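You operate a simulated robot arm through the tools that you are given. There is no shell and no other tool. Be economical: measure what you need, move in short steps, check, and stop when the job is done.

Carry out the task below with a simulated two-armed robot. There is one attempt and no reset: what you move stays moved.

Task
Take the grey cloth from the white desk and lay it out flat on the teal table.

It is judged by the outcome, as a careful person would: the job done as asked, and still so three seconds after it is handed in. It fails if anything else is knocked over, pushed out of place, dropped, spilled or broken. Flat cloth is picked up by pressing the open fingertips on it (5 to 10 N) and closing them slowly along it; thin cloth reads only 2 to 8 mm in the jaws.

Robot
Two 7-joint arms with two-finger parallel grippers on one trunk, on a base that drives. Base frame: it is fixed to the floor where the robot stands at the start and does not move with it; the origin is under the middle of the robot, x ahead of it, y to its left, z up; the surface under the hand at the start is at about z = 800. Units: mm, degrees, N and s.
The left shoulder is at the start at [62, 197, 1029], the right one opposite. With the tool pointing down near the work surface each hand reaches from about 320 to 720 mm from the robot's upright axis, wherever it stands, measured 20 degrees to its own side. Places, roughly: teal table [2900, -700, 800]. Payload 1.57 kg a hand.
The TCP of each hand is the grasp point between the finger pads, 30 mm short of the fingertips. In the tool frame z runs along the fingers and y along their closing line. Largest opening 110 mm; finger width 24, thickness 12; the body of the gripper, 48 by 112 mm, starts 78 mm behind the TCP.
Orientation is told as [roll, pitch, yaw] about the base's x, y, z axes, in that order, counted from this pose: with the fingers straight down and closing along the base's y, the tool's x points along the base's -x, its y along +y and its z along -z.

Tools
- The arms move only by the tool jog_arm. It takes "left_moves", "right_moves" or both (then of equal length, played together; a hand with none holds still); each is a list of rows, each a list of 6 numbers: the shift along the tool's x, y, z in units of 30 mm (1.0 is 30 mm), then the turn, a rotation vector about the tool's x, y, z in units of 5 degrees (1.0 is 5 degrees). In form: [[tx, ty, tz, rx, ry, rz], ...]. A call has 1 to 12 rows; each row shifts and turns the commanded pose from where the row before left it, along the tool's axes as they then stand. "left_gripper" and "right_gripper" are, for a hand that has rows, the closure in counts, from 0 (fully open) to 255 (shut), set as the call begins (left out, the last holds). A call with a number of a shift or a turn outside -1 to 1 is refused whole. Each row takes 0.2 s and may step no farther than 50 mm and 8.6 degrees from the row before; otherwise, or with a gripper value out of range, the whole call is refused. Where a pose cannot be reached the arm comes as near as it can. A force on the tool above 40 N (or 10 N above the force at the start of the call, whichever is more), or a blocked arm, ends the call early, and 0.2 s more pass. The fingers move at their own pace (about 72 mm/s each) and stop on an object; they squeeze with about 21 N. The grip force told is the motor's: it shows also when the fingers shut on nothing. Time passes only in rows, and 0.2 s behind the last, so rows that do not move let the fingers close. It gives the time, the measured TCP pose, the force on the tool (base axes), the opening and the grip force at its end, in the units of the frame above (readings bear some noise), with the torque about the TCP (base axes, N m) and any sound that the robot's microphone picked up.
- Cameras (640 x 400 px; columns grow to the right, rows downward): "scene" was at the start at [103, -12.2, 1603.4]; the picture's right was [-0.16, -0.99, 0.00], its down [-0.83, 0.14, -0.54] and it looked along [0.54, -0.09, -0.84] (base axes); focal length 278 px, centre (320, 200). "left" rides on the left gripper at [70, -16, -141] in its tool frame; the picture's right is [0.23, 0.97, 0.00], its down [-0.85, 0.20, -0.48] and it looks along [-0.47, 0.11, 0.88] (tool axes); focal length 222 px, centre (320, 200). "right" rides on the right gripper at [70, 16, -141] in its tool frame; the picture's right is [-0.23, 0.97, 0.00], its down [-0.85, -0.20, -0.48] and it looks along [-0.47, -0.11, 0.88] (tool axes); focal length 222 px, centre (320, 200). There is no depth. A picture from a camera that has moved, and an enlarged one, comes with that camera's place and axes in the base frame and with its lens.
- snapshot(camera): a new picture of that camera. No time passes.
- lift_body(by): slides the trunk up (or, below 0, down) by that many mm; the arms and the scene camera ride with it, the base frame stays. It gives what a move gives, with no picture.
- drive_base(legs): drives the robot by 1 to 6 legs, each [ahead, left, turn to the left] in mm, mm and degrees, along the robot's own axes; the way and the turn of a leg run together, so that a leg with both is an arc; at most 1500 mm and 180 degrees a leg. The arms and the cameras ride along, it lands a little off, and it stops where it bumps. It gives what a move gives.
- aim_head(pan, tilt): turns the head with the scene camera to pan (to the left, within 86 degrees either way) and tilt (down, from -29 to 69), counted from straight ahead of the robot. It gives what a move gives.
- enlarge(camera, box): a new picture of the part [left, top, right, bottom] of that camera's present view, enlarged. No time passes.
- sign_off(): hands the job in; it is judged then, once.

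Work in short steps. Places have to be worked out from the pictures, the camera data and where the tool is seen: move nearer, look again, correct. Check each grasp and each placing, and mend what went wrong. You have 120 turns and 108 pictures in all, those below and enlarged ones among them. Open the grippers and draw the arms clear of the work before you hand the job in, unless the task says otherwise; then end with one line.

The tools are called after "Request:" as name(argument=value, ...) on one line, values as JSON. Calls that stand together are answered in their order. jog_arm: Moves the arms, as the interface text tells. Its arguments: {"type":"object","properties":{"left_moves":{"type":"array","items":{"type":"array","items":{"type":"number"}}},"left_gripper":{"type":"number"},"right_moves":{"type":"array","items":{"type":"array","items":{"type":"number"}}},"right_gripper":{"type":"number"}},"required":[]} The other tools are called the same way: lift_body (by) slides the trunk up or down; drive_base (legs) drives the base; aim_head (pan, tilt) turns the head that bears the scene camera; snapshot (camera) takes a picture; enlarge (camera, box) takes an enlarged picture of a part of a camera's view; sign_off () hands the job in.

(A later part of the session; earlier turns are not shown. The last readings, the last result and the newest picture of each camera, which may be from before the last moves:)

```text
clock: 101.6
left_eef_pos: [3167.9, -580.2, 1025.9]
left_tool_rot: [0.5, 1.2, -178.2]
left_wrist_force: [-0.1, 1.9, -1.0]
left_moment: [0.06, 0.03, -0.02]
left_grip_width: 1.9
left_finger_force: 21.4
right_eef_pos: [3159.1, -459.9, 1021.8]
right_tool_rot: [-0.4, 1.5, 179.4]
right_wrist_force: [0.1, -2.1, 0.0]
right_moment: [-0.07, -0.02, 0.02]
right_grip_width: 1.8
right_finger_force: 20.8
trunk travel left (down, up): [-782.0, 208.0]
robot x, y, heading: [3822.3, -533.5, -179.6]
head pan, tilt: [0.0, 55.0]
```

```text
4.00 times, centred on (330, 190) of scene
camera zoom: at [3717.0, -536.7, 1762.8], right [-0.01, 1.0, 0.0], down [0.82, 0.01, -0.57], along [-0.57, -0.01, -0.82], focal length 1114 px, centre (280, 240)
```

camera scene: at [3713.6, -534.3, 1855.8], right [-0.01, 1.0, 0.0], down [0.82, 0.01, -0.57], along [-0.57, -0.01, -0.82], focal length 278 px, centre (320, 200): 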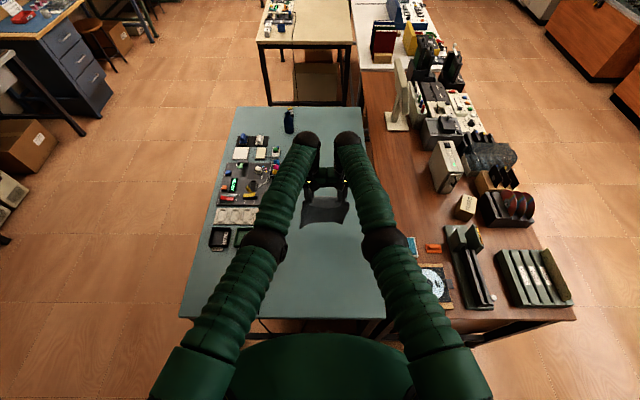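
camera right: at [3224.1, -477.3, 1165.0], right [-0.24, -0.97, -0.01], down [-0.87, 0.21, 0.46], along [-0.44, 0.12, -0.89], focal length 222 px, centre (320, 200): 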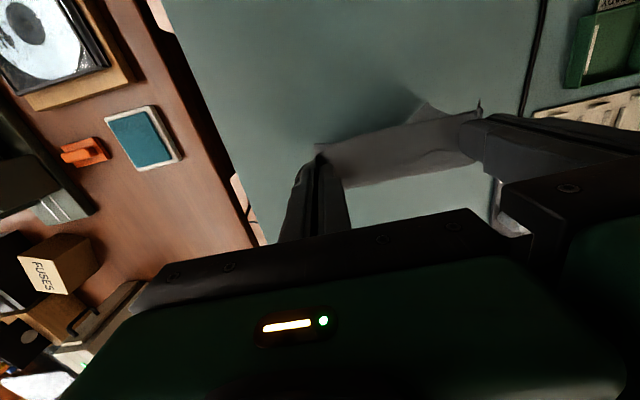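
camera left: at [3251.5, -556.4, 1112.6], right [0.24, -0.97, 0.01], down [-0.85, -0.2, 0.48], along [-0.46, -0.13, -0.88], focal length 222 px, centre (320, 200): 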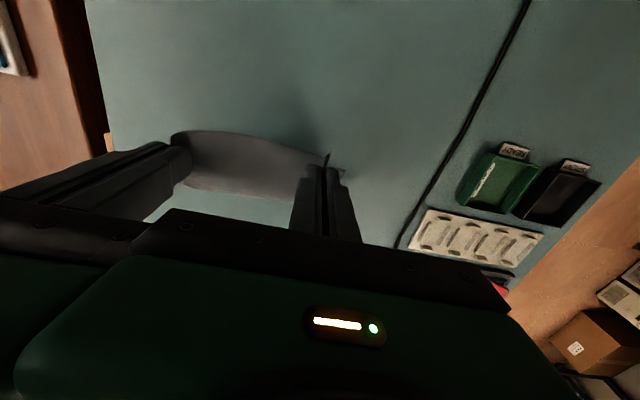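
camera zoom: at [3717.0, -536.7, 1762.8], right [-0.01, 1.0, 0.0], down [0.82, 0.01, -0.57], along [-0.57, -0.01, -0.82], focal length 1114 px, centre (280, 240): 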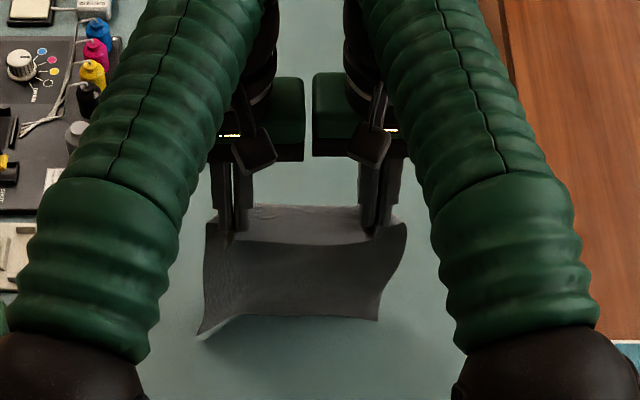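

The bottom is just over the table with one corner curling. I lower 8 mm and drag back 50 mm to draw the edge out behind.

Request:
lift_body(by=-5)

Request:
drive_base(legs=[[-50, -4, 0]])

Request:
enlarge(camera="scene", box=[270, 140, 390, 240])

Request:
snapshot(camera="right")

```text
clock: 102.2
left_eef_pos: [3167.6, -579.0, 1021.0]
left_tool_rot: [0.6, 1.3, -178.1]
left_wrist_force: [-0.9, 3.0, -0.3]
left_moment: [0.07, 0.0, -0.03]
left_grip_width: 1.7
left_finger_force: 20.9
right_eef_pos: [3157.4, -461.0, 1015.7]
right_tool_rot: [-0.3, 1.6, 179.4]
right_wrist_force: [0.1, -2.9, -0.3]
right_moment: [-0.07, -0.01, 0.03]
right_grip_width: 1.8
right_finger_force: 21.3
trunk travel left (down, up): [-777.0, 213.0]
robot x, y, heading: [3822.0, -539.7, -179.2]
head pan, tilt: [0.0, 55.0]
```

```text
clock: 103.1
left_eef_pos: [3210.5, -575.5, 1015.7]
left_tool_rot: [0.6, 1.8, -178.1]
left_wrist_force: [-0.6, 3.0, -1.5]
left_moment: [0.11, 0.0, -0.05]
left_grip_width: 1.8
left_finger_force: 20.7
right_eef_pos: [3200.7, -456.6, 1011.0]
right_tool_rot: [-0.4, 2.1, 179.4]
right_wrist_force: [0.4, -2.9, -0.5]
right_moment: [-0.09, 0.03, 0.03]
right_grip_width: 1.7
right_finger_force: 20.9
trunk travel left (down, up): [-777.0, 213.0]
robot x, y, heading: [3878.8, -533.3, -179.6]
head pan, tilt: [0.0, 55.0]
```

```text
4.00 times, centred on (330, 190) of scene
camera zoom: at [3753.7, -534.2, 1756.7], right [-0.01, 1.0, 0.0], down [0.83, 0.01, -0.56], along [-0.56, 0.0, -0.83], focal length 1114 px, centre (280, 240)
```

zoom: 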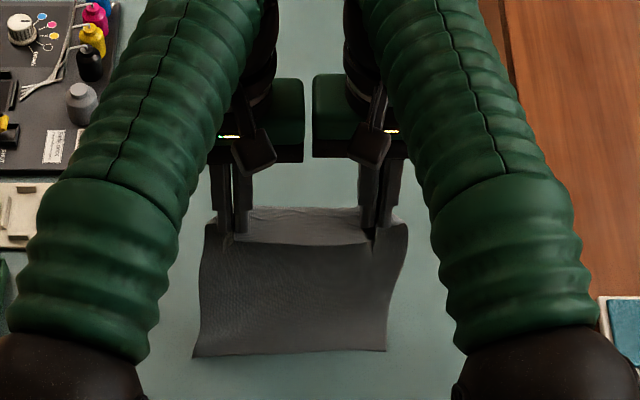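

```text
56 pictures are left
camera right: at [3265.9, -474.2, 1154.5], right [-0.24, -0.97, -0.02], down [-0.87, 0.2, 0.45], along [-0.43, 0.12, -0.89], focal length 222 px, centre (320, 200)
```

right: 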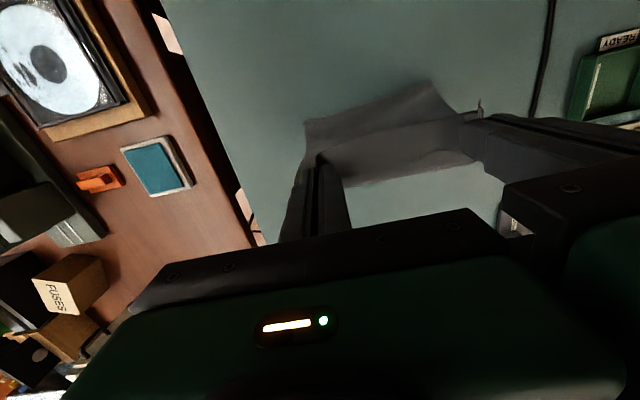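

The tail keeps leaning to the robot when the base jerks; the smooth arm arc of the first attempt was in fact trailing properly. So I free the arms from the straight-elbow pose: lift clear, roll the gripper tops outward 5° for body clearance, then retreat.

Request:
lift_body(by=80)

Request:
jog_arm(left_moves=[[0, 0, 0, 0.4, 0, 0], [0, 0, 0, 0.4, 0, 0], [0, 0, 0, 0.4, 0, 0], [0, 0, 0, 0, 0, 0]], right_moves=[[0, 0, 0, -0.4, 0, 0], [0, 0, 0, -0.4, 0, 0], [0, 0, 0, -0.4, 0, 0], [0, 0, 0, 0, 0, 0]])

```text
clock: 104.2
left_eef_pos: [3222.1, -577.4, 1094.5]
left_tool_rot: [1.0, 2.6, -178.0]
left_wrist_force: [-0.4, 6.2, -0.7]
left_moment: [0.21, -0.01, -0.01]
left_grip_width: 1.9
left_finger_force: 21.1
right_eef_pos: [3213.1, -456.1, 1089.7]
right_tool_rot: [-0.5, 3.1, 179.4]
right_wrist_force: [0.6, -7.3, -0.3]
right_moment: [-0.22, -0.01, 0.01]
right_grip_width: 1.8
right_finger_force: 20.5
trunk travel left (down, up): [-857.0, 133.0]
robot x, y, heading: [3876.8, -530.9, -179.3]
head pan, tilt: [0.0, 55.0]
```

```text
clock: 105.2
left_eef_pos: [3210.5, -573.8, 1101.4]
left_tool_rot: [-5.3, 1.3, -178.1]
left_wrist_force: [-0.1, 0.2, -0.6]
left_moment: [-0.05, 0.01, -0.01]
left_grip_width: 1.9
left_finger_force: 21.0
left hand out of reach, approached as far as the arm can: row 1, 3
right_eef_pos: [3204.0, -457.0, 1096.9]
right_tool_rot: [5.6, 1.7, 179.4]
right_wrist_force: [-0.2, -0.2, 0.9]
right_moment: [0.04, 0.0, 0.01]
right_grip_width: 1.7
right_finger_force: 20.7
right hand out of reach, approached as far as the arm can: row 2
trunk travel left (down, up): [-857.0, 133.0]
robot x, y, heading: [3874.5, -529.6, -179.6]
head pan, tilt: [0.0, 55.0]
```

Clearance gained and forces zero. Now a stronger retreat.

Request:
jog_arm(left_moves=[[0.8, 0, 0, 0, 0, 0], [0.8, 0, 0, 0, 0, 0], [0.8, 0, 0, 0, 0, 0], [0.8, 0, 0, 0, 0, 0], [0, 0, 0, 0, 0, 0]], right_moves=[[0.8, 0, 0, 0, 0, 0], [0.8, 0, 0, 0, 0, 0], [0.8, 0, 0, 0, 0, 0], [0.8, 0, 0, 0, 0, 0], [0, 0, 0, 0, 0, 0]])

Request:
enlarge(camera="scene", box=[220, 100, 420, 300])

```text
clock: 106.1
left_eef_pos: [3215.5, -561.5, 1098.5]
left_tool_rot: [-4.3, 1.7, -177.7]
left_wrist_force: [1.1, -4.7, 1.5]
left_moment: [0.43, 0.0, -0.11]
left_grip_width: 1.7
left_finger_force: 21.3
left hand out of reach, approached as far as the arm can: row 1, 2, 3, 4
right_eef_pos: [3207.9, -462.5, 1093.0]
right_tool_rot: [4.6, 2.3, 179.2]
right_wrist_force: [-1.5, 4.6, -1.0]
right_moment: [-0.33, -0.02, 0.05]
right_grip_width: 1.8
right_finger_force: 21.1
right hand out of reach, approached as far as the arm can: row 1, 2, 3, 4
trunk travel left (down, up): [-857.0, 133.0]
robot x, y, heading: [3875.0, -533.1, -179.4]
head pan, tilt: [0.0, 55.0]
stopped in row 4 (left hand): the force on the tool passed its limit at 47 N (the readings are from after the stop); the commanded pose is now the measured one
```

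```text
2.00 times, centred on (320, 200) of scene
camera zoom: at [3766.1, -532.6, 1837.7], right [-0.01, 1.0, 0.0], down [0.82, 0.01, -0.57], along [-0.57, -0.01, -0.82], focal length 557 px, centre (320, 200)
```

zoom: 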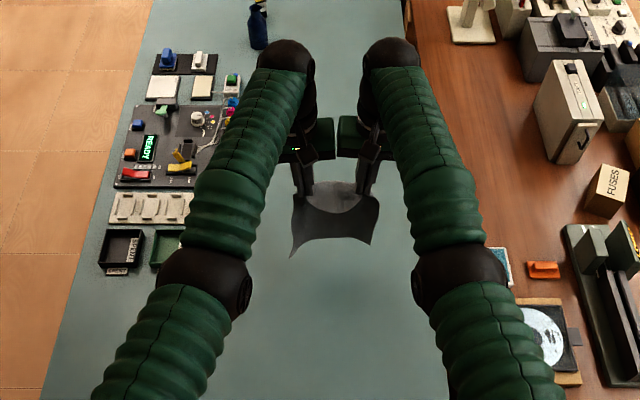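

Retreat stays blocked while the arms are coupled through the cloth. The reverse lay (tail toward robot) worked nicely, so I'll use that with base motion, release, then open out the folded hem with a free hand. First spread the hands and back up 210 mm at height.

Request:
jog_arm(left_moves=[[0, 0.15, 0, 0, 0, 0], [0, 0.15, 0, 0.1, 0, 0], [0, 0, 0, 0, 0, 0]], right_moves=[[0, -0.15, 0, 0, 0, 0], [0, -0.15, 0, -0.1, 0, 0], [0, 0, 0, 0, 0, 0]])

Request:
drive_base(legs=[[-205, 0, 0]])

Request:
snapshot(camera="scene")

```text
clock: 106.9
left_eef_pos: [3210.7, -569.4, 1100.3]
left_tool_rot: [-5.1, 1.3, -177.6]
left_wrist_force: [0.9, -0.4, 0.0]
left_moment: [-0.02, -0.03, 0.0]
left_grip_width: 1.9
left_finger_force: 20.7
right_eef_pos: [3202.0, -455.2, 1096.8]
right_tool_rot: [5.4, 1.7, 179.1]
right_wrist_force: [0.9, 0.4, 0.2]
right_moment: [-0.01, 0.04, -0.01]
right_grip_width: 1.9
right_finger_force: 21.0
trunk travel left (down, up): [-857.0, 133.0]
robot x, y, heading: [3874.5, -532.2, -179.7]
head pan, tilt: [0.0, 55.0]
```

```text
clock: 108.5
left_eef_pos: [3413.2, -568.0, 1099.6]
left_tool_rot: [-5.1, 1.4, -177.6]
left_wrist_force: [0.3, -0.1, 0.3]
left_moment: [0.01, 0.03, 0.01]
left_grip_width: 1.7
left_finger_force: 21.1
right_eef_pos: [3404.7, -453.9, 1093.7]
right_tool_rot: [5.3, 2.1, 179.2]
right_wrist_force: [-0.5, 0.0, -0.7]
right_moment: [0.05, -0.03, 0.02]
right_grip_width: 1.9
right_finger_force: 20.6
trunk travel left (down, up): [-857.0, 133.0]
robot x, y, heading: [4082.2, -529.3, -179.4]
head pan, tilt: [0.0, 55.0]
```

```text
54 pictures are left
camera scene: at [3965.8, -531.1, 1837.2], right [-0.01, 1.0, 0.0], down [0.82, 0.01, -0.57], along [-0.57, -0.01, -0.82], focal length 278 px, centre (320, 200)
```

scene: 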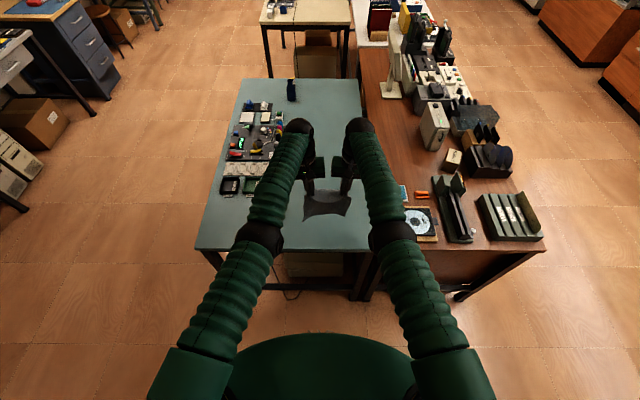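

The cloth hangs over the near part of the table. I lower so the edge just touches with its natural lean toward the robot, then drive ahead to trail it.

Request:
lift_body(by=-85)

Request:
drive_base(legs=[[40, 0, 0]])

Request:
enlarge(camera="scene", box=[250, 130, 410, 260])

```text
clock: 109.8
left_eef_pos: [3420.4, -566.3, 1014.3]
left_tool_rot: [-4.9, 1.7, -177.6]
left_wrist_force: [0.0, -1.0, -0.2]
left_moment: [-0.01, -0.01, -0.01]
left_grip_width: 1.6
left_finger_force: 21.0
right_eef_pos: [3413.2, -453.8, 1008.9]
right_tool_rot: [5.3, 2.3, 179.3]
right_wrist_force: [1.0, -0.2, 0.3]
right_moment: [0.02, -0.05, 0.02]
right_grip_width: 1.9
right_finger_force: 21.0
trunk travel left (down, up): [-772.0, 218.0]
robot x, y, heading: [4076.9, -529.8, -179.5]
head pan, tilt: [0.0, 55.0]
```

```text
clock: 110.6
left_eef_pos: [3386.8, -568.5, 1019.5]
left_tool_rot: [-4.8, 1.2, -177.7]
left_wrist_force: [-0.1, 0.0, 0.4]
left_moment: [-0.04, -0.02, -0.01]
left_grip_width: 2.0
left_finger_force: 21.4
right_eef_pos: [3378.8, -453.9, 1014.7]
right_tool_rot: [5.3, 1.9, 179.3]
right_wrist_force: [-0.7, -1.1, 1.7]
right_moment: [0.01, -0.03, 0.03]
right_grip_width: 1.9
right_finger_force: 21.0
trunk travel left (down, up): [-772.0, 218.0]
robot x, y, heading: [4041.3, -528.9, -179.5]
head pan, tilt: [0.0, 55.0]
```

```text
3.08 times, centred on (330, 195) of scene
camera zoom: at [3944.1, -530.9, 1753.6], right [-0.01, 1.0, 0.0], down [0.82, 0.01, -0.58], along [-0.58, -0.01, -0.82], focal length 857 px, centre (289, 215)
```

zoom: 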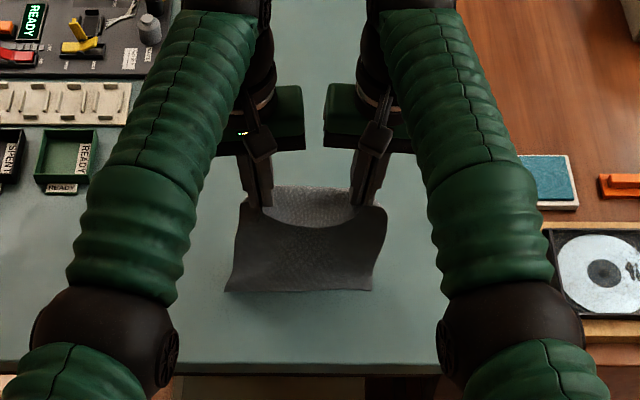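

Edge is about at the table under the hands. Lower 25 mm and drive ahead 55 mm.

Request:
lift_body(by=-25)

Request:
drive_base(legs=[[55, 0, 0]])

Request:
enlarge(camera="scene", box=[250, 130, 410, 260])

```text
clock: 111.3
left_eef_pos: [3386.3, -567.6, 985.2]
left_tool_rot: [-4.5, 2.8, -177.7]
left_wrist_force: [-0.2, -0.8, 0.2]
left_moment: [-0.03, 0.0, 0.02]
left_grip_width: 1.9
left_finger_force: 21.1
right_eef_pos: [3378.8, -454.3, 978.7]
right_tool_rot: [5.1, 3.5, 179.3]
right_wrist_force: [-0.6, 0.2, -0.4]
right_moment: [0.01, 0.0, -0.01]
right_grip_width: 1.7
right_finger_force: 20.9
trunk travel left (down, up): [-747.0, 243.0]
robot x, y, heading: [4038.7, -529.3, -179.4]
head pan, tilt: [0.0, 55.0]
```

```text
clock: 112.3
left_eef_pos: [3336.3, -569.3, 990.3]
left_tool_rot: [-4.6, 2.3, -177.6]
left_wrist_force: [0.5, -0.4, 0.5]
left_moment: [-0.03, -0.01, 0.0]
left_grip_width: 1.6
left_finger_force: 20.8
right_eef_pos: [3327.4, -455.7, 983.7]
right_tool_rot: [5.1, 3.0, 179.5]
right_wrist_force: [1.0, 0.3, 1.1]
right_moment: [0.04, 0.02, -0.02]
right_grip_width: 1.4
right_finger_force: 21.0
trunk travel left (down, up): [-747.0, 243.0]
robot x, y, heading: [3986.3, -529.4, -179.3]
head pan, tilt: [0.0, 55.0]
```

```text
3.08 times, centred on (330, 195) of scene
camera zoom: at [3887.9, -531.4, 1728.6], right [-0.01, 1.0, 0.0], down [0.82, 0.01, -0.58], along [-0.58, -0.01, -0.82], focal length 857 px, centre (289, 215)
```

zoom: 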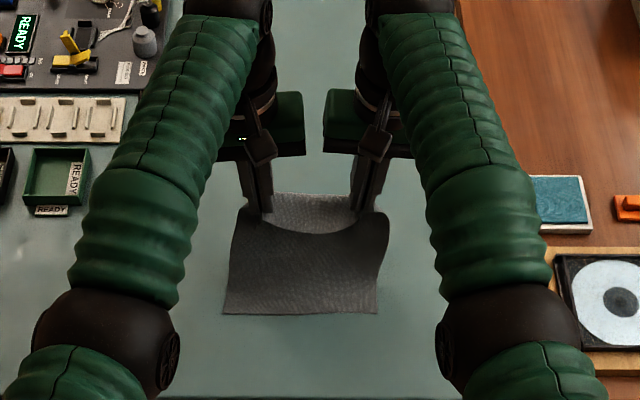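

The edge now sticks at x≈3378 with the cloth trailing to the robot. I continue alternating small lowering and forward drives.

Request:
lift_body(by=-25)

Request:
drive_base(legs=[[45, 0, 0]])

Request:
lift_body(by=-40)

Request:
drive_base(legs=[[40, 0, 0]])

Request:
enlarge(camera="scene", box=[250, 130, 410, 260])

```text
clock: 113.0
left_eef_pos: [3336.4, -568.8, 954.2]
left_tool_rot: [-4.2, 3.9, -177.7]
left_wrist_force: [-0.4, 0.0, -0.6]
left_moment: [-0.04, -0.01, 0.01]
left_grip_width: 1.9
left_finger_force: 21.0
right_eef_pos: [3328.4, -454.9, 949.9]
right_tool_rot: [4.9, 4.7, 179.5]
right_wrist_force: [1.3, 0.3, 1.0]
right_moment: [0.0, -0.03, 0.0]
right_grip_width: 1.6
right_finger_force: 21.0
trunk travel left (down, up): [-722.0, 268.0]
robot x, y, heading: [3986.6, -531.9, -179.6]
head pan, tilt: [0.0, 55.0]
```

```text
clock: 113.9
left_eef_pos: [3296.4, -570.7, 957.7]
left_tool_rot: [-4.3, 3.5, -177.7]
left_wrist_force: [0.0, -0.3, 1.1]
left_moment: [-0.04, 0.04, -0.01]
left_grip_width: 1.9
left_finger_force: 21.2
right_eef_pos: [3287.8, -456.6, 953.6]
right_tool_rot: [4.9, 4.2, 179.5]
right_wrist_force: [-0.2, -0.2, 1.9]
right_moment: [0.01, -0.04, -0.01]
right_grip_width: 1.9
right_finger_force: 20.7
trunk travel left (down, up): [-722.0, 268.0]
robot x, y, heading: [3940.8, -531.0, -179.3]
head pan, tilt: [0.0, 55.0]
```

```text
clock: 114.7
left_eef_pos: [3296.2, -572.2, 909.1]
left_tool_rot: [-3.9, 5.0, -177.8]
left_wrist_force: [-0.2, 0.5, 0.1]
left_moment: [-0.01, 0.0, 0.0]
left_grip_width: 2.0
left_finger_force: 20.6
right_eef_pos: [3288.5, -455.1, 903.2]
right_tool_rot: [4.6, 6.0, 179.5]
right_wrist_force: [-0.4, 0.6, -0.5]
right_moment: [-0.01, 0.02, -0.03]
right_grip_width: 2.1
right_finger_force: 20.3
trunk travel left (down, up): [-682.0, 308.0]
robot x, y, heading: [3942.5, -531.2, -179.5]
head pan, tilt: [0.0, 55.0]
```

```text
clock: 115.6
left_eef_pos: [3260.3, -569.6, 914.1]
left_tool_rot: [-3.9, 4.5, -177.7]
left_wrist_force: [0.6, 0.1, 0.8]
left_moment: [-0.04, -0.02, -0.04]
left_grip_width: 1.6
left_finger_force: 20.7
right_eef_pos: [3252.3, -456.5, 906.9]
right_tool_rot: [4.7, 5.3, 179.4]
right_wrist_force: [0.7, 0.4, 0.1]
right_moment: [0.01, 0.02, 0.01]
right_grip_width: 1.8
right_finger_force: 21.2
trunk travel left (down, up): [-682.0, 308.0]
robot x, y, heading: [3900.3, -530.5, -179.6]
head pan, tilt: [0.0, 55.0]
```

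```text
3.08 times, centred on (330, 195) of scene
camera zoom: at [3801.3, -532.8, 1663.5], right [-0.01, 1.0, 0.0], down [0.82, 0.01, -0.57], along [-0.57, -0.01, -0.82], focal length 857 px, centre (289, 215)
```

zoom: 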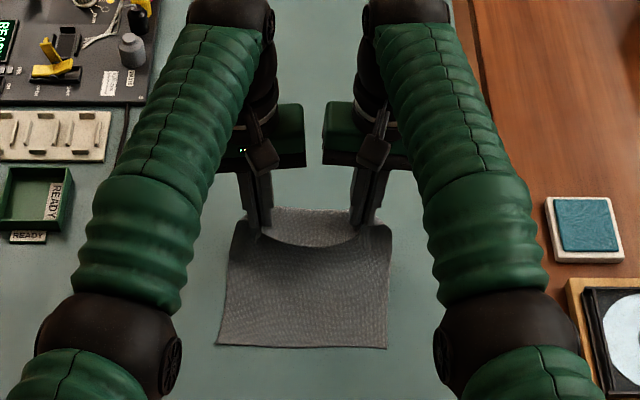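

The free edge stays at x≈3379, cloth smooth. Two more steps down/forward to bring the hem near the table.

Request:
lift_body(by=-30)

Request:
drive_base(legs=[[45, 0, 0]])

Request:
enlarge(camera="scene", box=[250, 130, 410, 260])

Request:
snapshot(camera="right")

```text
clock: 116.4
left_eef_pos: [3262.2, -570.9, 875.1]
left_tool_rot: [-3.6, 5.9, -177.8]
left_wrist_force: [-0.1, -0.1, 0.1]
left_moment: [-0.02, -0.04, -0.01]
left_grip_width: 1.8
left_finger_force: 20.8
right_eef_pos: [3253.5, -456.2, 867.7]
right_tool_rot: [4.4, 6.9, 179.5]
right_wrist_force: [0.1, 0.6, -0.7]
right_moment: [0.04, 0.01, 0.01]
right_grip_width: 1.9
right_finger_force: 20.8
trunk travel left (down, up): [-652.0, 338.0]
robot x, y, heading: [3900.4, -533.1, -179.7]
head pan, tilt: [0.0, 55.0]
```

```text
clock: 117.3
left_eef_pos: [3219.0, -571.3, 878.2]
left_tool_rot: [-3.6, 5.5, -177.8]
left_wrist_force: [0.3, -0.4, 0.4]
left_moment: [-0.02, -0.02, 0.02]
left_grip_width: 1.8
left_finger_force: 21.3
right_eef_pos: [3211.9, -456.1, 872.7]
right_tool_rot: [4.4, 6.4, 179.6]
right_wrist_force: [-1.1, 0.3, 0.2]
right_moment: [0.03, -0.04, -0.02]
right_grip_width: 1.7
right_finger_force: 20.7
trunk travel left (down, up): [-652.0, 338.0]
robot x, y, heading: [3854.5, -529.1, -179.4]
head pan, tilt: [0.0, 55.0]
```

```text
3.08 times, centred on (330, 195) of scene
camera zoom: at [3755.2, -533.4, 1633.4], right [-0.01, 1.0, 0.0], down [0.82, 0.01, -0.57], along [-0.57, -0.01, -0.82], focal length 857 px, centre (289, 215)
```

zoom: 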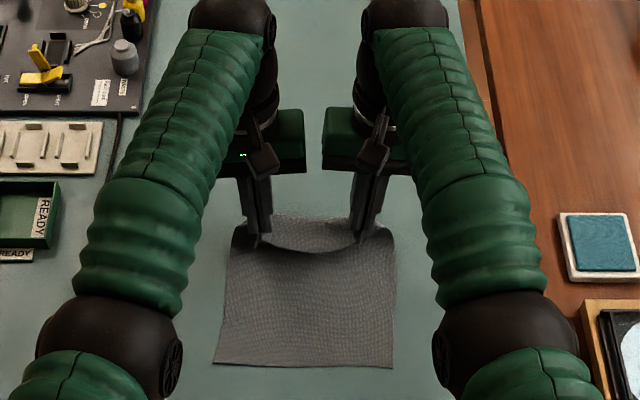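

```text
49 pictures are left
camera right: at [3265.4, -461.4, 1021.9], right [-0.24, -0.97, 0.05], down [-0.9, 0.24, 0.36], along [-0.36, 0.04, -0.93], focal length 222 px, centre (320, 200)
```

right: 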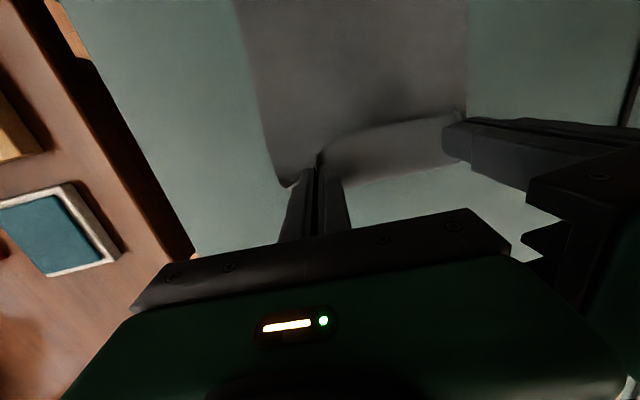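

Cloth nearly taut, hem ~45 mm up. I lower 18 mm more and then open the fingers a little to let the hem drop.

Request:
lift_body(by=-18)

Request:
drive_base(legs=[[15, 0, 0]])

Request:
jog_arm(left_moves=[[0, 0, 0, 0, 0, 0], [0, 0, 0, 0, 0, 0], [0, 0, 0, 0, 0, 0]], right_moves=[[0, 0, 0, 0, 0, 0], [0, 0, 0, 0, 0, 0], [0, 0, 0, 0, 0, 0]], left_gripper=200, right_gripper=200)

Request:
enlarge(camera="scene", box=[250, 130, 410, 260])

Request:
snapshot(camera="right")

```text
clock: 117.9
left_eef_pos: [3220.9, -570.6, 851.2]
left_tool_rot: [-3.3, 6.9, -178.0]
left_wrist_force: [1.0, 0.5, 0.4]
left_moment: [0.02, 0.03, 0.01]
left_grip_width: 1.6
left_finger_force: 20.8
right_eef_pos: [3214.4, -456.3, 846.0]
right_tool_rot: [4.2, 7.7, 179.7]
right_wrist_force: [-0.2, -0.4, 0.1]
right_moment: [0.02, 0.0, 0.01]
right_grip_width: 1.9
right_finger_force: 20.7
trunk travel left (down, up): [-634.0, 356.0]
robot x, y, heading: [3859.7, -529.5, -179.4]
head pan, tilt: [0.0, 55.0]
```

```text
clock: 118.7
left_eef_pos: [3208.4, -571.8, 854.3]
left_tool_rot: [-3.3, 6.8, -177.9]
left_wrist_force: [0.4, 0.4, -0.1]
left_moment: [-0.01, -0.04, -0.01]
left_grip_width: 1.9
left_finger_force: 20.7
right_eef_pos: [3199.6, -456.5, 848.5]
right_tool_rot: [4.3, 7.6, 179.6]
right_wrist_force: [0.6, -0.7, 0.2]
right_moment: [0.05, 0.02, -0.02]
right_grip_width: 2.0
right_finger_force: 21.2
trunk travel left (down, up): [-634.0, 356.0]
robot x, y, heading: [3842.0, -530.9, -179.6]
head pan, tilt: [0.0, 55.0]
```

```text
clock: 119.5
left_eef_pos: [3210.8, -571.9, 846.4]
left_tool_rot: [-2.9, 8.1, -177.9]
left_wrist_force: [0.3, -0.8, -0.5]
left_moment: [0.01, 0.03, -0.01]
left_grip_width: 23.8
left_finger_force: 0.0
right_eef_pos: [3205.2, -456.7, 841.0]
right_tool_rot: [4.0, 9.0, 179.6]
right_wrist_force: [-0.6, 0.6, 0.0]
right_moment: [-0.02, 0.03, 0.0]
right_grip_width: 23.8
right_finger_force: 0.0
trunk travel left (down, up): [-634.0, 356.0]
robot x, y, heading: [3843.0, -534.7, -179.5]
head pan, tilt: [0.0, 55.0]
```

```text
3.08 times, centred on (330, 195) of scene
camera zoom: at [3732.8, -533.5, 1614.7], right [-0.01, 1.0, 0.0], down [0.82, 0.01, -0.57], along [-0.57, -0.01, -0.82], focal length 857 px, centre (289, 215)
```

zoom: 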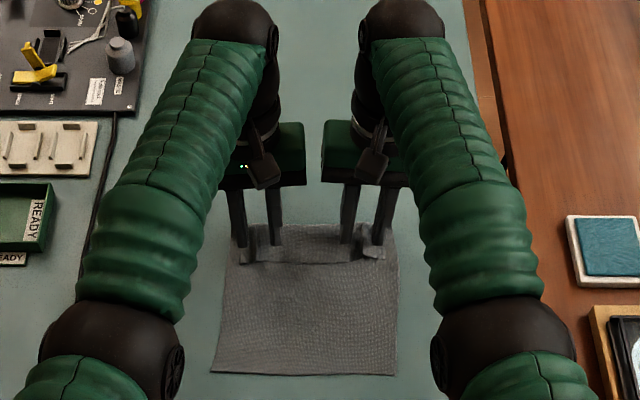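

```text
47 pictures are left
camera right: at [3250.9, -462.3, 992.8], right [-0.24, -0.97, 0.03], down [-0.92, 0.24, 0.32], along [-0.32, 0.05, -0.95], focal length 222 px, centre (320, 200)
```

right: 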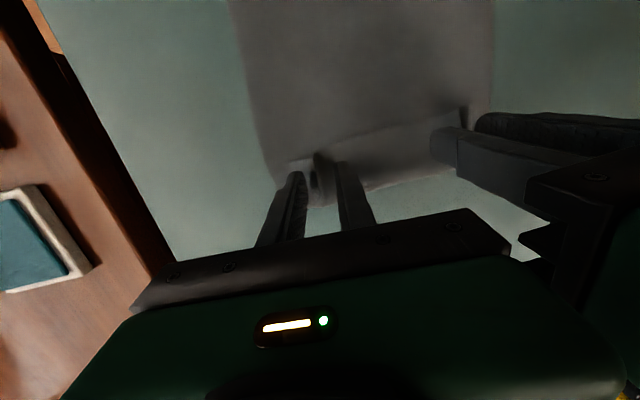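

Released. I raise the trunk to clear and look at the hem.

Request:
lift_body(by=150)

Request:
snapshot(camera="right")

Request:
enlarge(camera="scene", box=[250, 150, 410, 280])

```text
clock: 121.2
left_eef_pos: [3211.1, -572.3, 995.8]
left_tool_rot: [-2.9, 8.2, -177.8]
left_wrist_force: [0.2, -0.8, 0.3]
left_moment: [0.0, -0.01, -0.01]
left_grip_width: 23.7
left_finger_force: 0.2
right_eef_pos: [3203.8, -455.6, 990.5]
right_tool_rot: [4.0, 9.1, 179.8]
right_wrist_force: [-0.1, 0.0, -0.7]
right_moment: [0.03, 0.0, -0.01]
right_grip_width: 23.8
right_finger_force: 0.0
trunk travel left (down, up): [-784.0, 206.0]
robot x, y, heading: [3841.0, -533.3, -179.7]
head pan, tilt: [0.0, 55.0]
```

```text
46 pictures are left
camera right: at [3251.0, -462.3, 1142.4], right [-0.24, -0.97, 0.03], down [-0.92, 0.24, 0.32], along [-0.32, 0.05, -0.95], focal length 222 px, centre (320, 200)
```

right: 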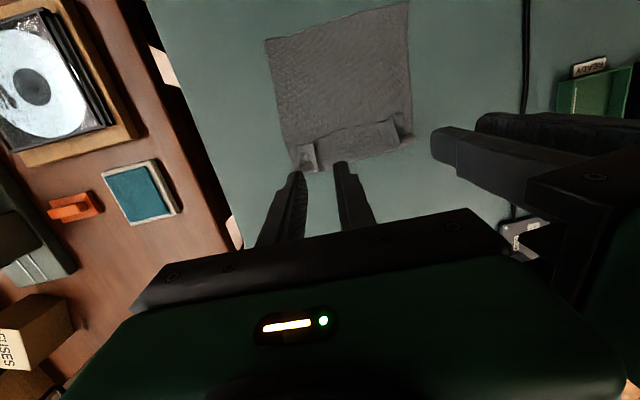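

```text
3.08 times, centred on (330, 215) of scene
camera zoom: at [3732.9, -533.5, 1764.7], right [-0.01, 1.0, 0.0], down [0.82, 0.01, -0.57], along [-0.57, -0.01, -0.82], focal length 857 px, centre (289, 154)
```

zoom: 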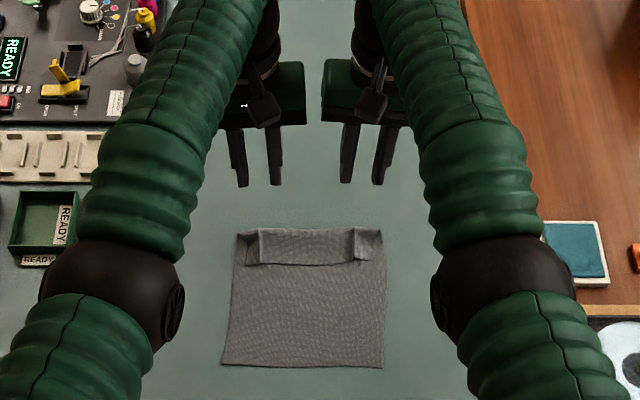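

The cloth is flat except for a ~35 mm flap folded back at the far end. Now the arms are independent: I spread them outward and retreat to unlock the elbows.

Request:
jog_arm(left_moves=[[0, 0.6, -0.3, 0, 0, 0], [0, 0.6, -0.3, 0, 0, 0], [0.3, 0.6, 0, 0, 0, 0], [0.6, 0.5, 0, 0, 0, 0], [0.9, 0.3, 0, 0, 0, 0], [0.9, 0, 0, 0, 0, 0], [0.9, 0, 0, 0, 0, 0], [0.9, 0, 0, 0, 0, 0], [0, 0, 0, 0, 0, 0]], right_moves=[[0, -0.6, -0.3, 0, 0, 0], [0, -0.6, -0.3, 0, 0, 0], [0.3, -0.6, 0, 0, 0, 0], [0.6, -0.5, 0, 0, 0, 0], [0.9, -0.3, 0, 0, 0, 0], [0.9, 0, 0, 0, 0, 0], [0.9, 0, 0, 0, 0, 0], [0.9, 0, 0, 0, 0, 0], [0, 0, 0, 0, 0, 0]])

```text
clock: 123.2
left_eef_pos: [3192.5, -629.6, 1024.3]
left_tool_rot: [-3.2, 6.9, -177.9]
left_wrist_force: [0.2, 1.2, -1.6]
left_moment: [0.0, 0.01, 0.04]
left_grip_width: 23.6
left_finger_force: 0.1
left hand out of reach, approached as far as the arm can: row 1, 2, 3, 4, 5, 6, 7, 8
right_eef_pos: [3187.3, -384.4, 1012.5]
right_tool_rot: [4.2, 7.8, 179.6]
right_wrist_force: [0.6, 0.2, 0.4]
right_moment: [0.04, -0.01, -0.01]
right_grip_width: 23.7
right_finger_force: 0.0
right hand out of reach, approached as far as the arm can: row 1, 3, 4, 5, 6, 7, 8
trunk travel left (down, up): [-784.0, 206.0]
robot x, y, heading: [3840.1, -531.8, -179.5]
head pan, tilt: [0.0, 55.0]
```

Spread worked, but retreat is still refused. I command a long retreat with an upward component to force the elbow bend.

Request:
jog_arm(left_moves=[[1.0, 0, -0.5, 0, 0, 0], [1.0, 0, -0.5, 0, 0, 0], [1.0, 0, -0.5, 0, 0, 0], [1.0, 0, -0.5, 0, 0, 0], [1.0, 0, -0.5, 0, 0, 0], [1.0, 0, -0.5, 0, 0, 0]], right_moves=[[1.0, 0, -0.5, 0, 0, 0], [1.0, 0, -0.5, 0, 0, 0], [1.0, 0, -0.5, 0, 0, 0], [1.0, 0, -0.5, 0, 0, 0], [1.0, 0, -0.5, 0, 0, 0], [1.0, 0, -0.5, 0, 0, 0]])

Request:
snapshot(camera="scene")

```text
clock: 124.6
left_eef_pos: [3206.5, -601.6, 1148.2]
left_tool_rot: [-3.2, 6.9, -177.9]
left_wrist_force: [0.5, 0.3, -0.7]
left_moment: [0.0, 0.0, 0.0]
left_grip_width: 23.7
left_finger_force: 0.1
left hand out of reach, approached as far as the arm can: row 1, 2, 3, 4, 5, 6
right_eef_pos: [3195.5, -386.0, 1133.5]
right_tool_rot: [4.3, 7.8, 179.7]
right_wrist_force: [0.7, 0.3, -0.5]
right_moment: [0.01, 0.02, -0.01]
right_grip_width: 23.8
right_finger_force: 0.0
right hand out of reach, approached as far as the arm can: row 1, 2, 3, 4, 5, 6
trunk travel left (down, up): [-784.0, 206.0]
robot x, y, heading: [3841.1, -530.2, -179.5]
head pan, tilt: [0.0, 55.0]
```

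```text
44 pictures are left
camera scene: at [3734.4, -532.9, 1764.8], right [-0.01, 1.0, 0.0], down [0.82, 0.01, -0.57], along [-0.57, -0.01, -0.82], focal length 278 px, centre (320, 200)
```

scene: 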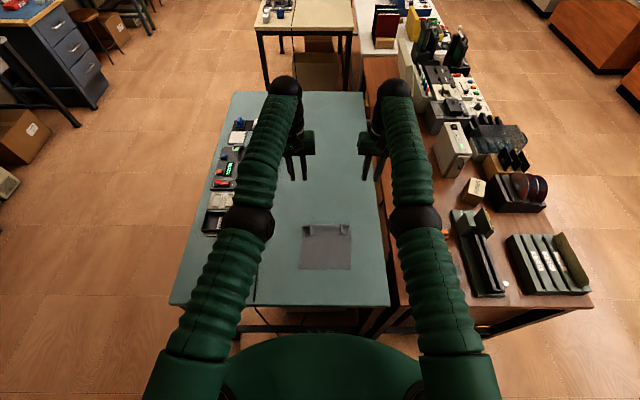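

Z and y respond but not x: the elbows are singular. I try a wrist pitch change (tips away, which pulls the wrist toward the robot) to break it.

Request:
jog_arm(left_moves=[[0.5, 0, 0, 0, -1, 0], [0.5, 0, 0, 0, -1, 0], [0.5, 0, 0, 0, -1, 0], [0.5, 0, 0, 0, -1, 0], [0.5, 0, 0, 0, -1, 0], [0.5, 0, 0, 0, -1, 0]], right_moves=[[0.5, 0, 0, 0, -1, 0], [0.5, 0, 0, 0, -1, 0], [0.5, 0, 0, 0, -1, 0], [0.5, 0, 0, 0, -1, 0], [0.5, 0, 0, 0, -1, 0], [0.5, 0, 0, 0, -1, 0]])

```text
clock: 126.0
left_eef_pos: [3096.6, -548.5, 1173.5]
left_tool_rot: [-3.4, -23.1, -176.1]
left_wrist_force: [0.8, -0.5, 0.4]
left_moment: [0.03, -0.01, 0.01]
left_grip_width: 23.8
left_finger_force: 0.0
left hand out of reach, approached as far as the arm can: row 1, 2, 3, 4, 5, 6
right_eef_pos: [3072.3, -403.8, 1163.1]
right_tool_rot: [4.5, -22.0, 177.3]
right_wrist_force: [0.0, -0.9, 0.0]
right_moment: [0.0, 0.0, -0.02]
right_grip_width: 24.0
right_finger_force: 0.0
right hand out of reach, approached as far as the arm can: row 1, 2, 3, 4, 5, 6
trunk travel left (down, up): [-784.0, 206.0]
robot x, y, heading: [3841.8, -534.2, -179.1]
head pan, tilt: [0.0, 55.0]
```

The pitch changed but not the wrist's radius. I test the right arm alone, combining outward, up and retreat with the pitch returned.

Request:
jog_arm(right_moves=[[0, -1, -1, 0, 0, 0], [0, -1, -1, 0, 0, 0], [0, -1, -1, 0, 0, 0], [0, -1, -1, 0, 0, 0], [0, -1, -1, 0, 0, 0], [0, -1, -1, 0, 0, 0], [1, 0, 0, 0, 0, 0], [1, 0, 0, 0, 0, 0], [1, 0, 0, 0, 0, 0], [1, 0, 0, 0, 0, 0]])

Request:
snapshot(camera="scene")

```text
clock: 128.2
left_eef_pos: [3099.5, -547.5, 1175.2]
left_tool_rot: [-3.4, -23.1, -176.1]
left_wrist_force: [0.9, 1.1, -0.2]
left_moment: [0.01, -0.02, 0.0]
left_grip_width: 23.8
left_finger_force: 0.0
right_eef_pos: [3244.4, -217.7, 1272.3]
right_tool_rot: [4.6, -22.4, 177.2]
right_wrist_force: [0.2, -0.1, 0.7]
right_moment: [-0.01, -0.01, 0.02]
right_grip_width: 23.8
right_finger_force: 0.1
right hand out of reach, approached as far as the arm can: row 1, 2, 3, 6
trunk travel left (down, up): [-784.0, 206.0]
robot x, y, heading: [3838.3, -533.4, -179.6]
head pan, tilt: [0.0, 55.0]
```

```text
43 pictures are left
camera scene: at [3737.0, -530.8, 1765.0], right [-0.01, 1.0, 0.0], down [0.82, 0.01, -0.57], along [-0.57, -0.01, -0.82], focal length 278 px, centre (320, 200)
```

scene: 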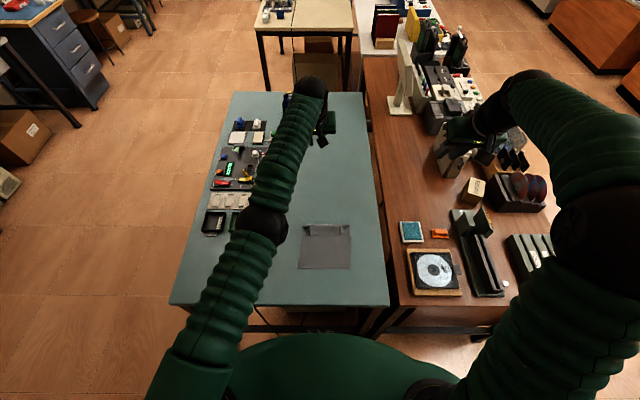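

The right arm is unlocked (elbow bent). I do the same with the left, keeping it high.

Request:
jog_arm(left_moves=[[0, 1, -1, 0, 0, 0], [0, 1, -1, 0, 0, 0], [0, 1, -1, 0, 0, 0], [0, 1, -1, 0, 0, 0], [0, 1, -1, 0, 0, 0], [0, 1, -1, 0, 0, 0], [1, 0, 0, 0, 0, 0], [1, 0, 0, 0, 0, 0], [1, 0, 0, 0, 0, 0], [1, 0, 0, 0, 0, 0]])

```text
clock: 130.4
left_eef_pos: [3130.4, -724.5, 1348.5]
left_tool_rot: [-3.6, -23.1, -176.1]
left_wrist_force: [-0.2, 0.2, -0.6]
left_moment: [-0.01, 0.01, 0.02]
left_grip_width: 23.8
left_finger_force: 0.1
left hand out of reach, approached as far as the arm can: row 1, 2, 3, 4, 5, 6, 7, 8, 9, 10
right_eef_pos: [3241.9, -219.7, 1271.7]
right_tool_rot: [4.7, -22.3, 177.2]
right_wrist_force: [0.7, 0.2, 0.1]
right_moment: [-0.03, 0.0, -0.03]
right_grip_width: 23.7
right_finger_force: 0.2
trunk travel left (down, up): [-784.0, 206.0]
robot x, y, heading: [3841.6, -532.0, -179.5]
head pan, tilt: [0.0, 55.0]
```

Left still stretched; I carry it further outward and then back.

Request:
jog_arm(left_moves=[[0, 1, 0, 0, 0, 0], [0, 1, 0, 0, 0, 0], [0, 1, 0, 0, 0, 0], [0, 1, 0, 0, 0, 0], [1, 0, 1, 0, 0, 0], [1, 0, 1, 0, 0, 0], [1, 0, 0, 0, 0, 0], [1, 0, 0, 0, 0, 0], [1, 0, 0, 0, 0, 0], [1, 0, 0, 0, 0, 0]])

```text
clock: 132.6
left_eef_pos: [3116.3, -855.8, 1278.5]
left_tool_rot: [-3.6, -23.0, -176.1]
left_wrist_force: [-0.2, -0.1, -0.4]
left_moment: [0.02, -0.01, 0.0]
left_grip_width: 23.9
left_finger_force: 0.1
left hand out of reach, approached as far as the arm can: row 5, 6, 7, 8, 9, 10
right_eef_pos: [3242.5, -219.7, 1272.6]
right_tool_rot: [4.6, -22.4, 177.2]
right_wrist_force: [-0.1, -0.2, -1.5]
right_moment: [-0.02, 0.01, -0.06]
right_grip_width: 23.8
right_finger_force: 0.0
trunk travel left (down, up): [-784.0, 206.0]
robot x, y, heading: [3839.7, -533.8, -179.2]
head pan, tilt: [0.0, 55.0]
```

The left can stay parked high. The right hand alone can fix the flap (fold line x≈3182, flap edge x≈3229, y −600…−412). I straighten its pitch and bring it over the cloth.

Request:
jog_arm(right_moves=[[0, 0.3, 0, 0, 0.9, 0], [0, 0.6, 0, 0, 0.9, 0], [0, 0.8, 0, 0, 0.9, 0], [0, 0.8, 0, 0, 0.9, 0], [0, 0.8, 0, 0.5, 0.87, 0], [0, 0.8, 0, 0.4, 0, 0.5]])

```text
clock: 134.0
left_eef_pos: [3116.7, -858.7, 1278.5]
left_tool_rot: [-3.7, -23.1, -175.9]
left_wrist_force: [0.2, 0.2, 0.1]
left_moment: [0.0, 0.0, -0.04]
left_grip_width: 24.2
left_finger_force: 0.1
right_eef_pos: [3241.2, -346.1, 1281.0]
right_tool_rot: [-0.4, 0.1, 176.3]
right_wrist_force: [-0.6, -0.1, 0.7]
right_moment: [0.02, 0.01, 0.02]
right_grip_width: 23.7
right_finger_force: 0.1
trunk travel left (down, up): [-784.0, 206.0]
robot x, y, heading: [3842.5, -533.6, -179.4]
head pan, tilt: [0.0, 55.0]
```

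Responsive. I lower it toward (3290, −500, 960) for a close look.

Request:
jog_arm(right_moves=[[0.15, 0.47, 0.97, 0, 0, -0.35], [0.15, 0.47, 0.97, 0, 0, -0.35], [0.15, 0.47, 0.97, 0, 0, 0], [0.15, 0.47, 0.97, 0, 0, 0], [0.15, 0.47, 0.97, 0, 0, 0], [0.15, 0.47, 0.97, 0, 0, 0], [0.15, 0.47, 0.97, 0, 0, 0], [0.15, 0.47, 0.97, 0, 0, 0], [0.15, 0.47, 0.97, 0, 0, 0], [0.15, 0.47, 0.97, 0, 0, 0], [0.15, 0.47, 0.97, 0, 0, 0]])

Request:
snapshot(camera="right")

Request:
enlarge(camera="scene", box=[260, 170, 400, 280])

```text
clock: 136.4
left_eef_pos: [3116.4, -858.4, 1277.6]
left_tool_rot: [-3.7, -23.0, -176.0]
left_wrist_force: [0.1, 0.6, 0.0]
left_moment: [0.06, -0.04, 0.0]
left_grip_width: 23.7
left_finger_force: 0.1
right_eef_pos: [3288.8, -500.7, 958.8]
right_tool_rot: [-0.3, 0.2, 179.8]
right_wrist_force: [0.4, -0.7, 0.0]
right_moment: [0.07, -0.01, 0.03]
right_grip_width: 23.9
right_finger_force: 0.0
trunk travel left (down, up): [-784.0, 206.0]
robot x, y, heading: [3840.9, -530.3, -179.5]
head pan, tilt: [0.0, 55.0]
```

```text
42 pictures are left
camera right: at [3357.9, -517.2, 1100.1], right [-0.23, -0.97, -0.01], down [-0.86, 0.2, 0.48], along [-0.46, 0.12, -0.88], focal length 222 px, centre (320, 200)
```

right: 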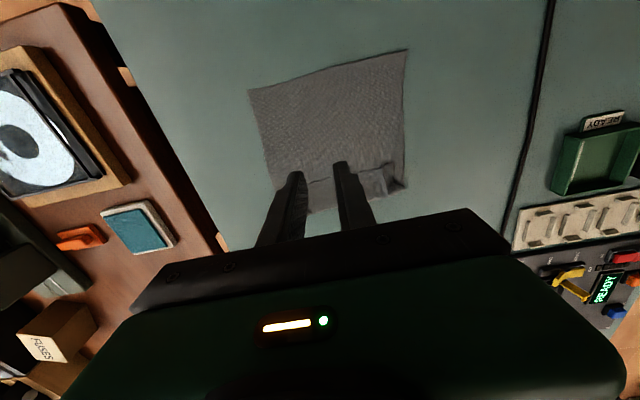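

```text
3.64 times, centred on (330, 225) of scene
camera zoom: at [3732.4, -536.8, 1764.7], right [-0.01, 1.0, 0.0], down [0.82, 0.01, -0.57], along [-0.57, 0.0, -0.82], focal length 1012 px, centre (284, 109)
```

zoom: 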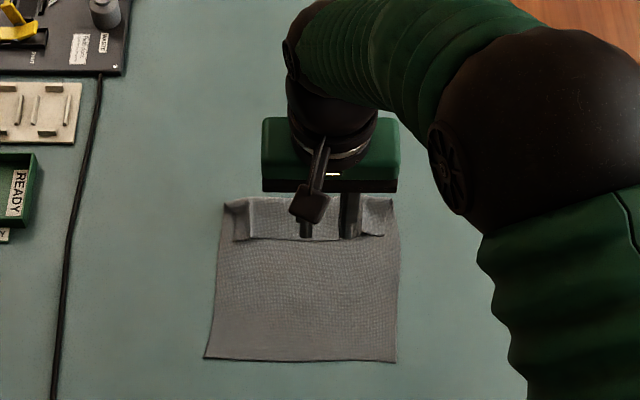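

The pinch pleats on the flap (at y≈−452 and −577, x≈3205) stand up and can be grabbed. I lower the trunk for better reach (raising the hand first) and edge 20 mm forward.

Request:
jog_arm(right_moves=[[0, 0, -0.7, 0, 0, 0], [0, 0, -0.7, 0, 0, 0], [0, -0.5, -0.7, 0, 0, 0], [0, -0.5, 0, 0, 0, 0], [0, -0.5, 0, 0, 0, 0]])

Request:
lift_body(by=-140)

Request:
drive_base(legs=[[18, 0, 0]])

Request:
jog_arm(right_moves=[[-0.5, 0, 0, 0, 0, 0], [-0.5, 0, 0, 0, 0, 0]])

Request:
snapshot(camera="right")

Request:
enlarge(camera="scene", box=[270, 160, 390, 260])

```text
clock: 137.6
left_eef_pos: [3116.5, -856.5, 1277.1]
left_tool_rot: [-3.6, -23.0, -176.1]
left_wrist_force: [-0.2, -0.5, -0.2]
left_moment: [0.02, -0.01, 0.01]
left_grip_width: 23.7
left_finger_force: 0.0
right_eef_pos: [3289.0, -453.3, 1022.7]
right_tool_rot: [-0.2, 0.1, -180.0]
right_wrist_force: [-1.0, -0.2, 1.2]
right_moment: [0.02, -0.01, -0.03]
right_grip_width: 23.9
right_finger_force: 0.0
trunk travel left (down, up): [-784.0, 206.0]
robot x, y, heading: [3845.3, -531.3, -179.3]
head pan, tilt: [0.0, 55.0]
```

```text
clock: 139.3
left_eef_pos: [3116.5, -856.5, 1137.9]
left_tool_rot: [-3.6, -23.0, -176.1]
left_wrist_force: [0.0, 0.3, 0.7]
left_moment: [0.0, 0.0, -0.03]
left_grip_width: 23.8
left_finger_force: 0.1
right_eef_pos: [3289.1, -454.1, 881.9]
right_tool_rot: [-0.3, 0.0, 180.0]
right_wrist_force: [0.0, 0.1, -0.2]
right_moment: [0.03, 0.01, 0.02]
right_grip_width: 23.8
right_finger_force: 0.1
trunk travel left (down, up): [-644.0, 346.0]
robot x, y, heading: [3845.5, -531.7, -179.5]
head pan, tilt: [0.0, 55.0]
```

```text
clock: 140.1
left_eef_pos: [3104.2, -856.7, 1140.3]
left_tool_rot: [-3.8, -23.3, -175.9]
left_wrist_force: [0.1, -0.6, 0.5]
left_moment: [0.01, 0.02, 0.02]
left_grip_width: 23.9
left_finger_force: 0.2
right_eef_pos: [3274.6, -454.8, 885.6]
right_tool_rot: [-0.3, -0.2, 180.0]
right_wrist_force: [0.0, 0.2, 0.5]
right_moment: [-0.01, 0.02, -0.01]
right_grip_width: 24.0
right_finger_force: 0.1
trunk travel left (down, up): [-644.0, 346.0]
robot x, y, heading: [3822.4, -534.9, -179.1]
head pan, tilt: [0.0, 55.0]
```

```text
clock: 140.7
left_eef_pos: [3100.6, -856.7, 1140.7]
left_tool_rot: [-3.5, -23.2, -176.0]
left_wrist_force: [0.2, -0.3, -0.3]
left_moment: [0.01, 0.01, -0.02]
left_grip_width: 23.8
left_finger_force: 0.0
right_eef_pos: [3243.3, -455.1, 884.1]
right_tool_rot: [-0.4, -0.1, 180.0]
right_wrist_force: [0.0, -1.1, 0.5]
right_moment: [0.04, -0.01, 0.04]
right_grip_width: 23.7
right_finger_force: 0.1
trunk travel left (down, up): [-644.0, 346.0]
robot x, y, heading: [3819.7, -532.8, -179.3]
head pan, tilt: [0.0, 55.0]
```

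```text
40 pictures are left
camera right: at [3313.4, -471.1, 1026.3], right [-0.23, -0.97, -0.01], down [-0.85, 0.2, 0.48], along [-0.47, 0.11, -0.88], focal length 222 px, centre (320, 200)
```

right: 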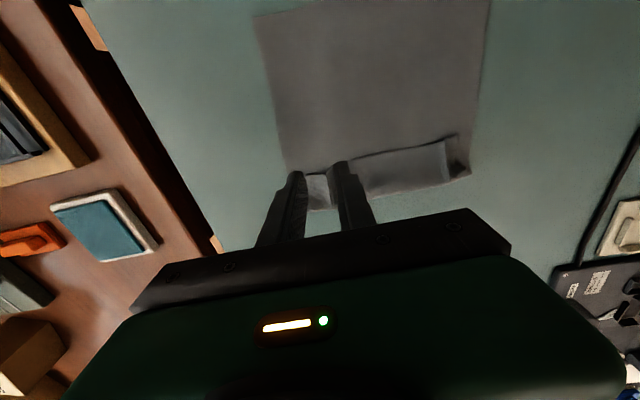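

```text
4.00 times, centred on (330, 210) of scene
camera zoom: at [3716.5, -535.5, 1624.9], right [-0.01, 1.0, 0.0], down [0.82, 0.01, -0.57], along [-0.57, -0.01, -0.82], focal length 1114 px, centre (280, 160)
```

zoom: 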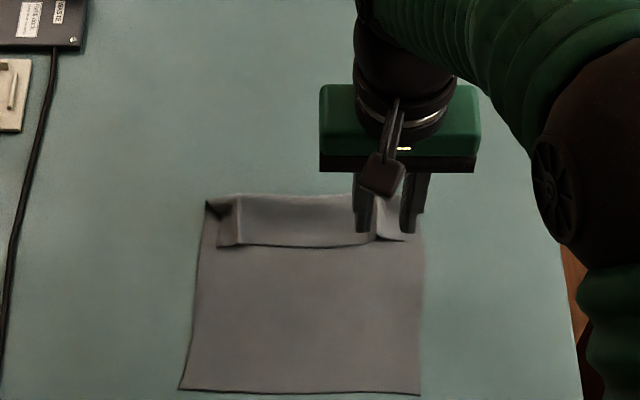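

The right pleat is between the fingers in y. I move 31 mm further and descend to just above the lower layer (TCP ≈836).

Request:
jog_arm(right_moves=[[-0.5, 0, 0, 0, 0, 0], [-0.53, 0, 0, 0, 0, 0], [0, 0, 0.6, 0, 0, 0], [0, 0, 0.6, 0, 0, 0], [0, 0, 0.38, 0, 0, 0]])

Request:
snapshot(camera="right")

Request:
enlarge(camera="scene", box=[300, 170, 380, 240])

```text
clock: 141.9
left_eef_pos: [3099.6, -857.3, 1139.6]
left_tool_rot: [-3.6, -23.2, -176.0]
left_wrist_force: [-0.2, -0.5, 0.3]
left_moment: [0.01, 0.01, -0.01]
left_grip_width: 24.1
left_finger_force: 0.0
right_eef_pos: [3213.6, -455.0, 835.9]
right_tool_rot: [-0.3, 0.0, 180.0]
right_wrist_force: [-1.1, -0.8, 0.0]
right_moment: [0.02, -0.05, -0.01]
right_grip_width: 24.0
right_finger_force: 0.1
trunk travel left (down, up): [-644.0, 346.0]
robot x, y, heading: [3823.8, -531.0, -179.4]
head pan, tilt: [0.0, 55.0]
```

```text
38 pictures are left
camera right: at [3282.8, -470.8, 976.8], right [-0.23, -0.97, -0.01], down [-0.85, 0.2, 0.48], along [-0.47, 0.11, -0.88], focal length 222 px, centre (320, 200)
```

right: 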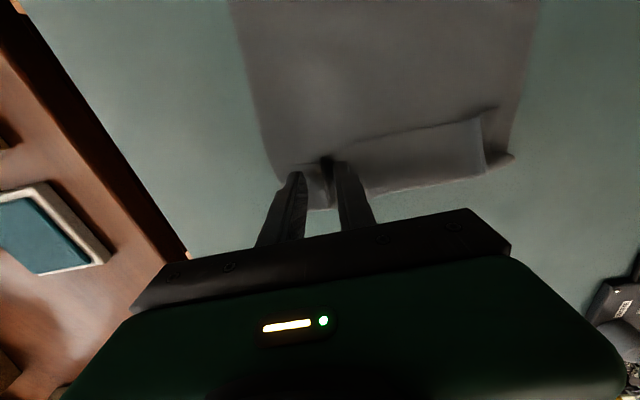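

```text
5.71 times, centred on (340, 205) of scene
camera zoom: at [3715.5, -535.6, 1624.8], right [-0.01, 1.0, 0.0], down [0.82, 0.01, -0.57], along [-0.57, -0.01, -0.82], focal length 1591 px, centre (206, 171)
```

zoom: 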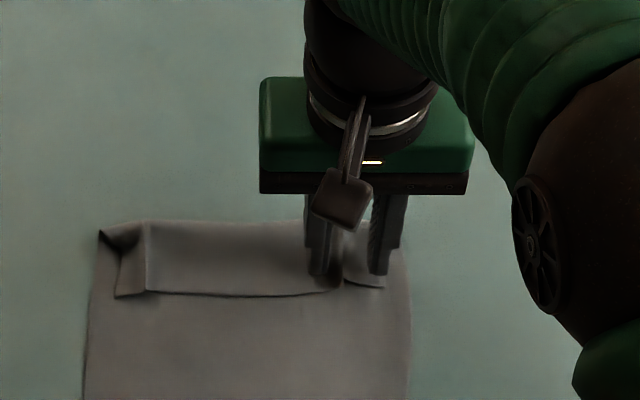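

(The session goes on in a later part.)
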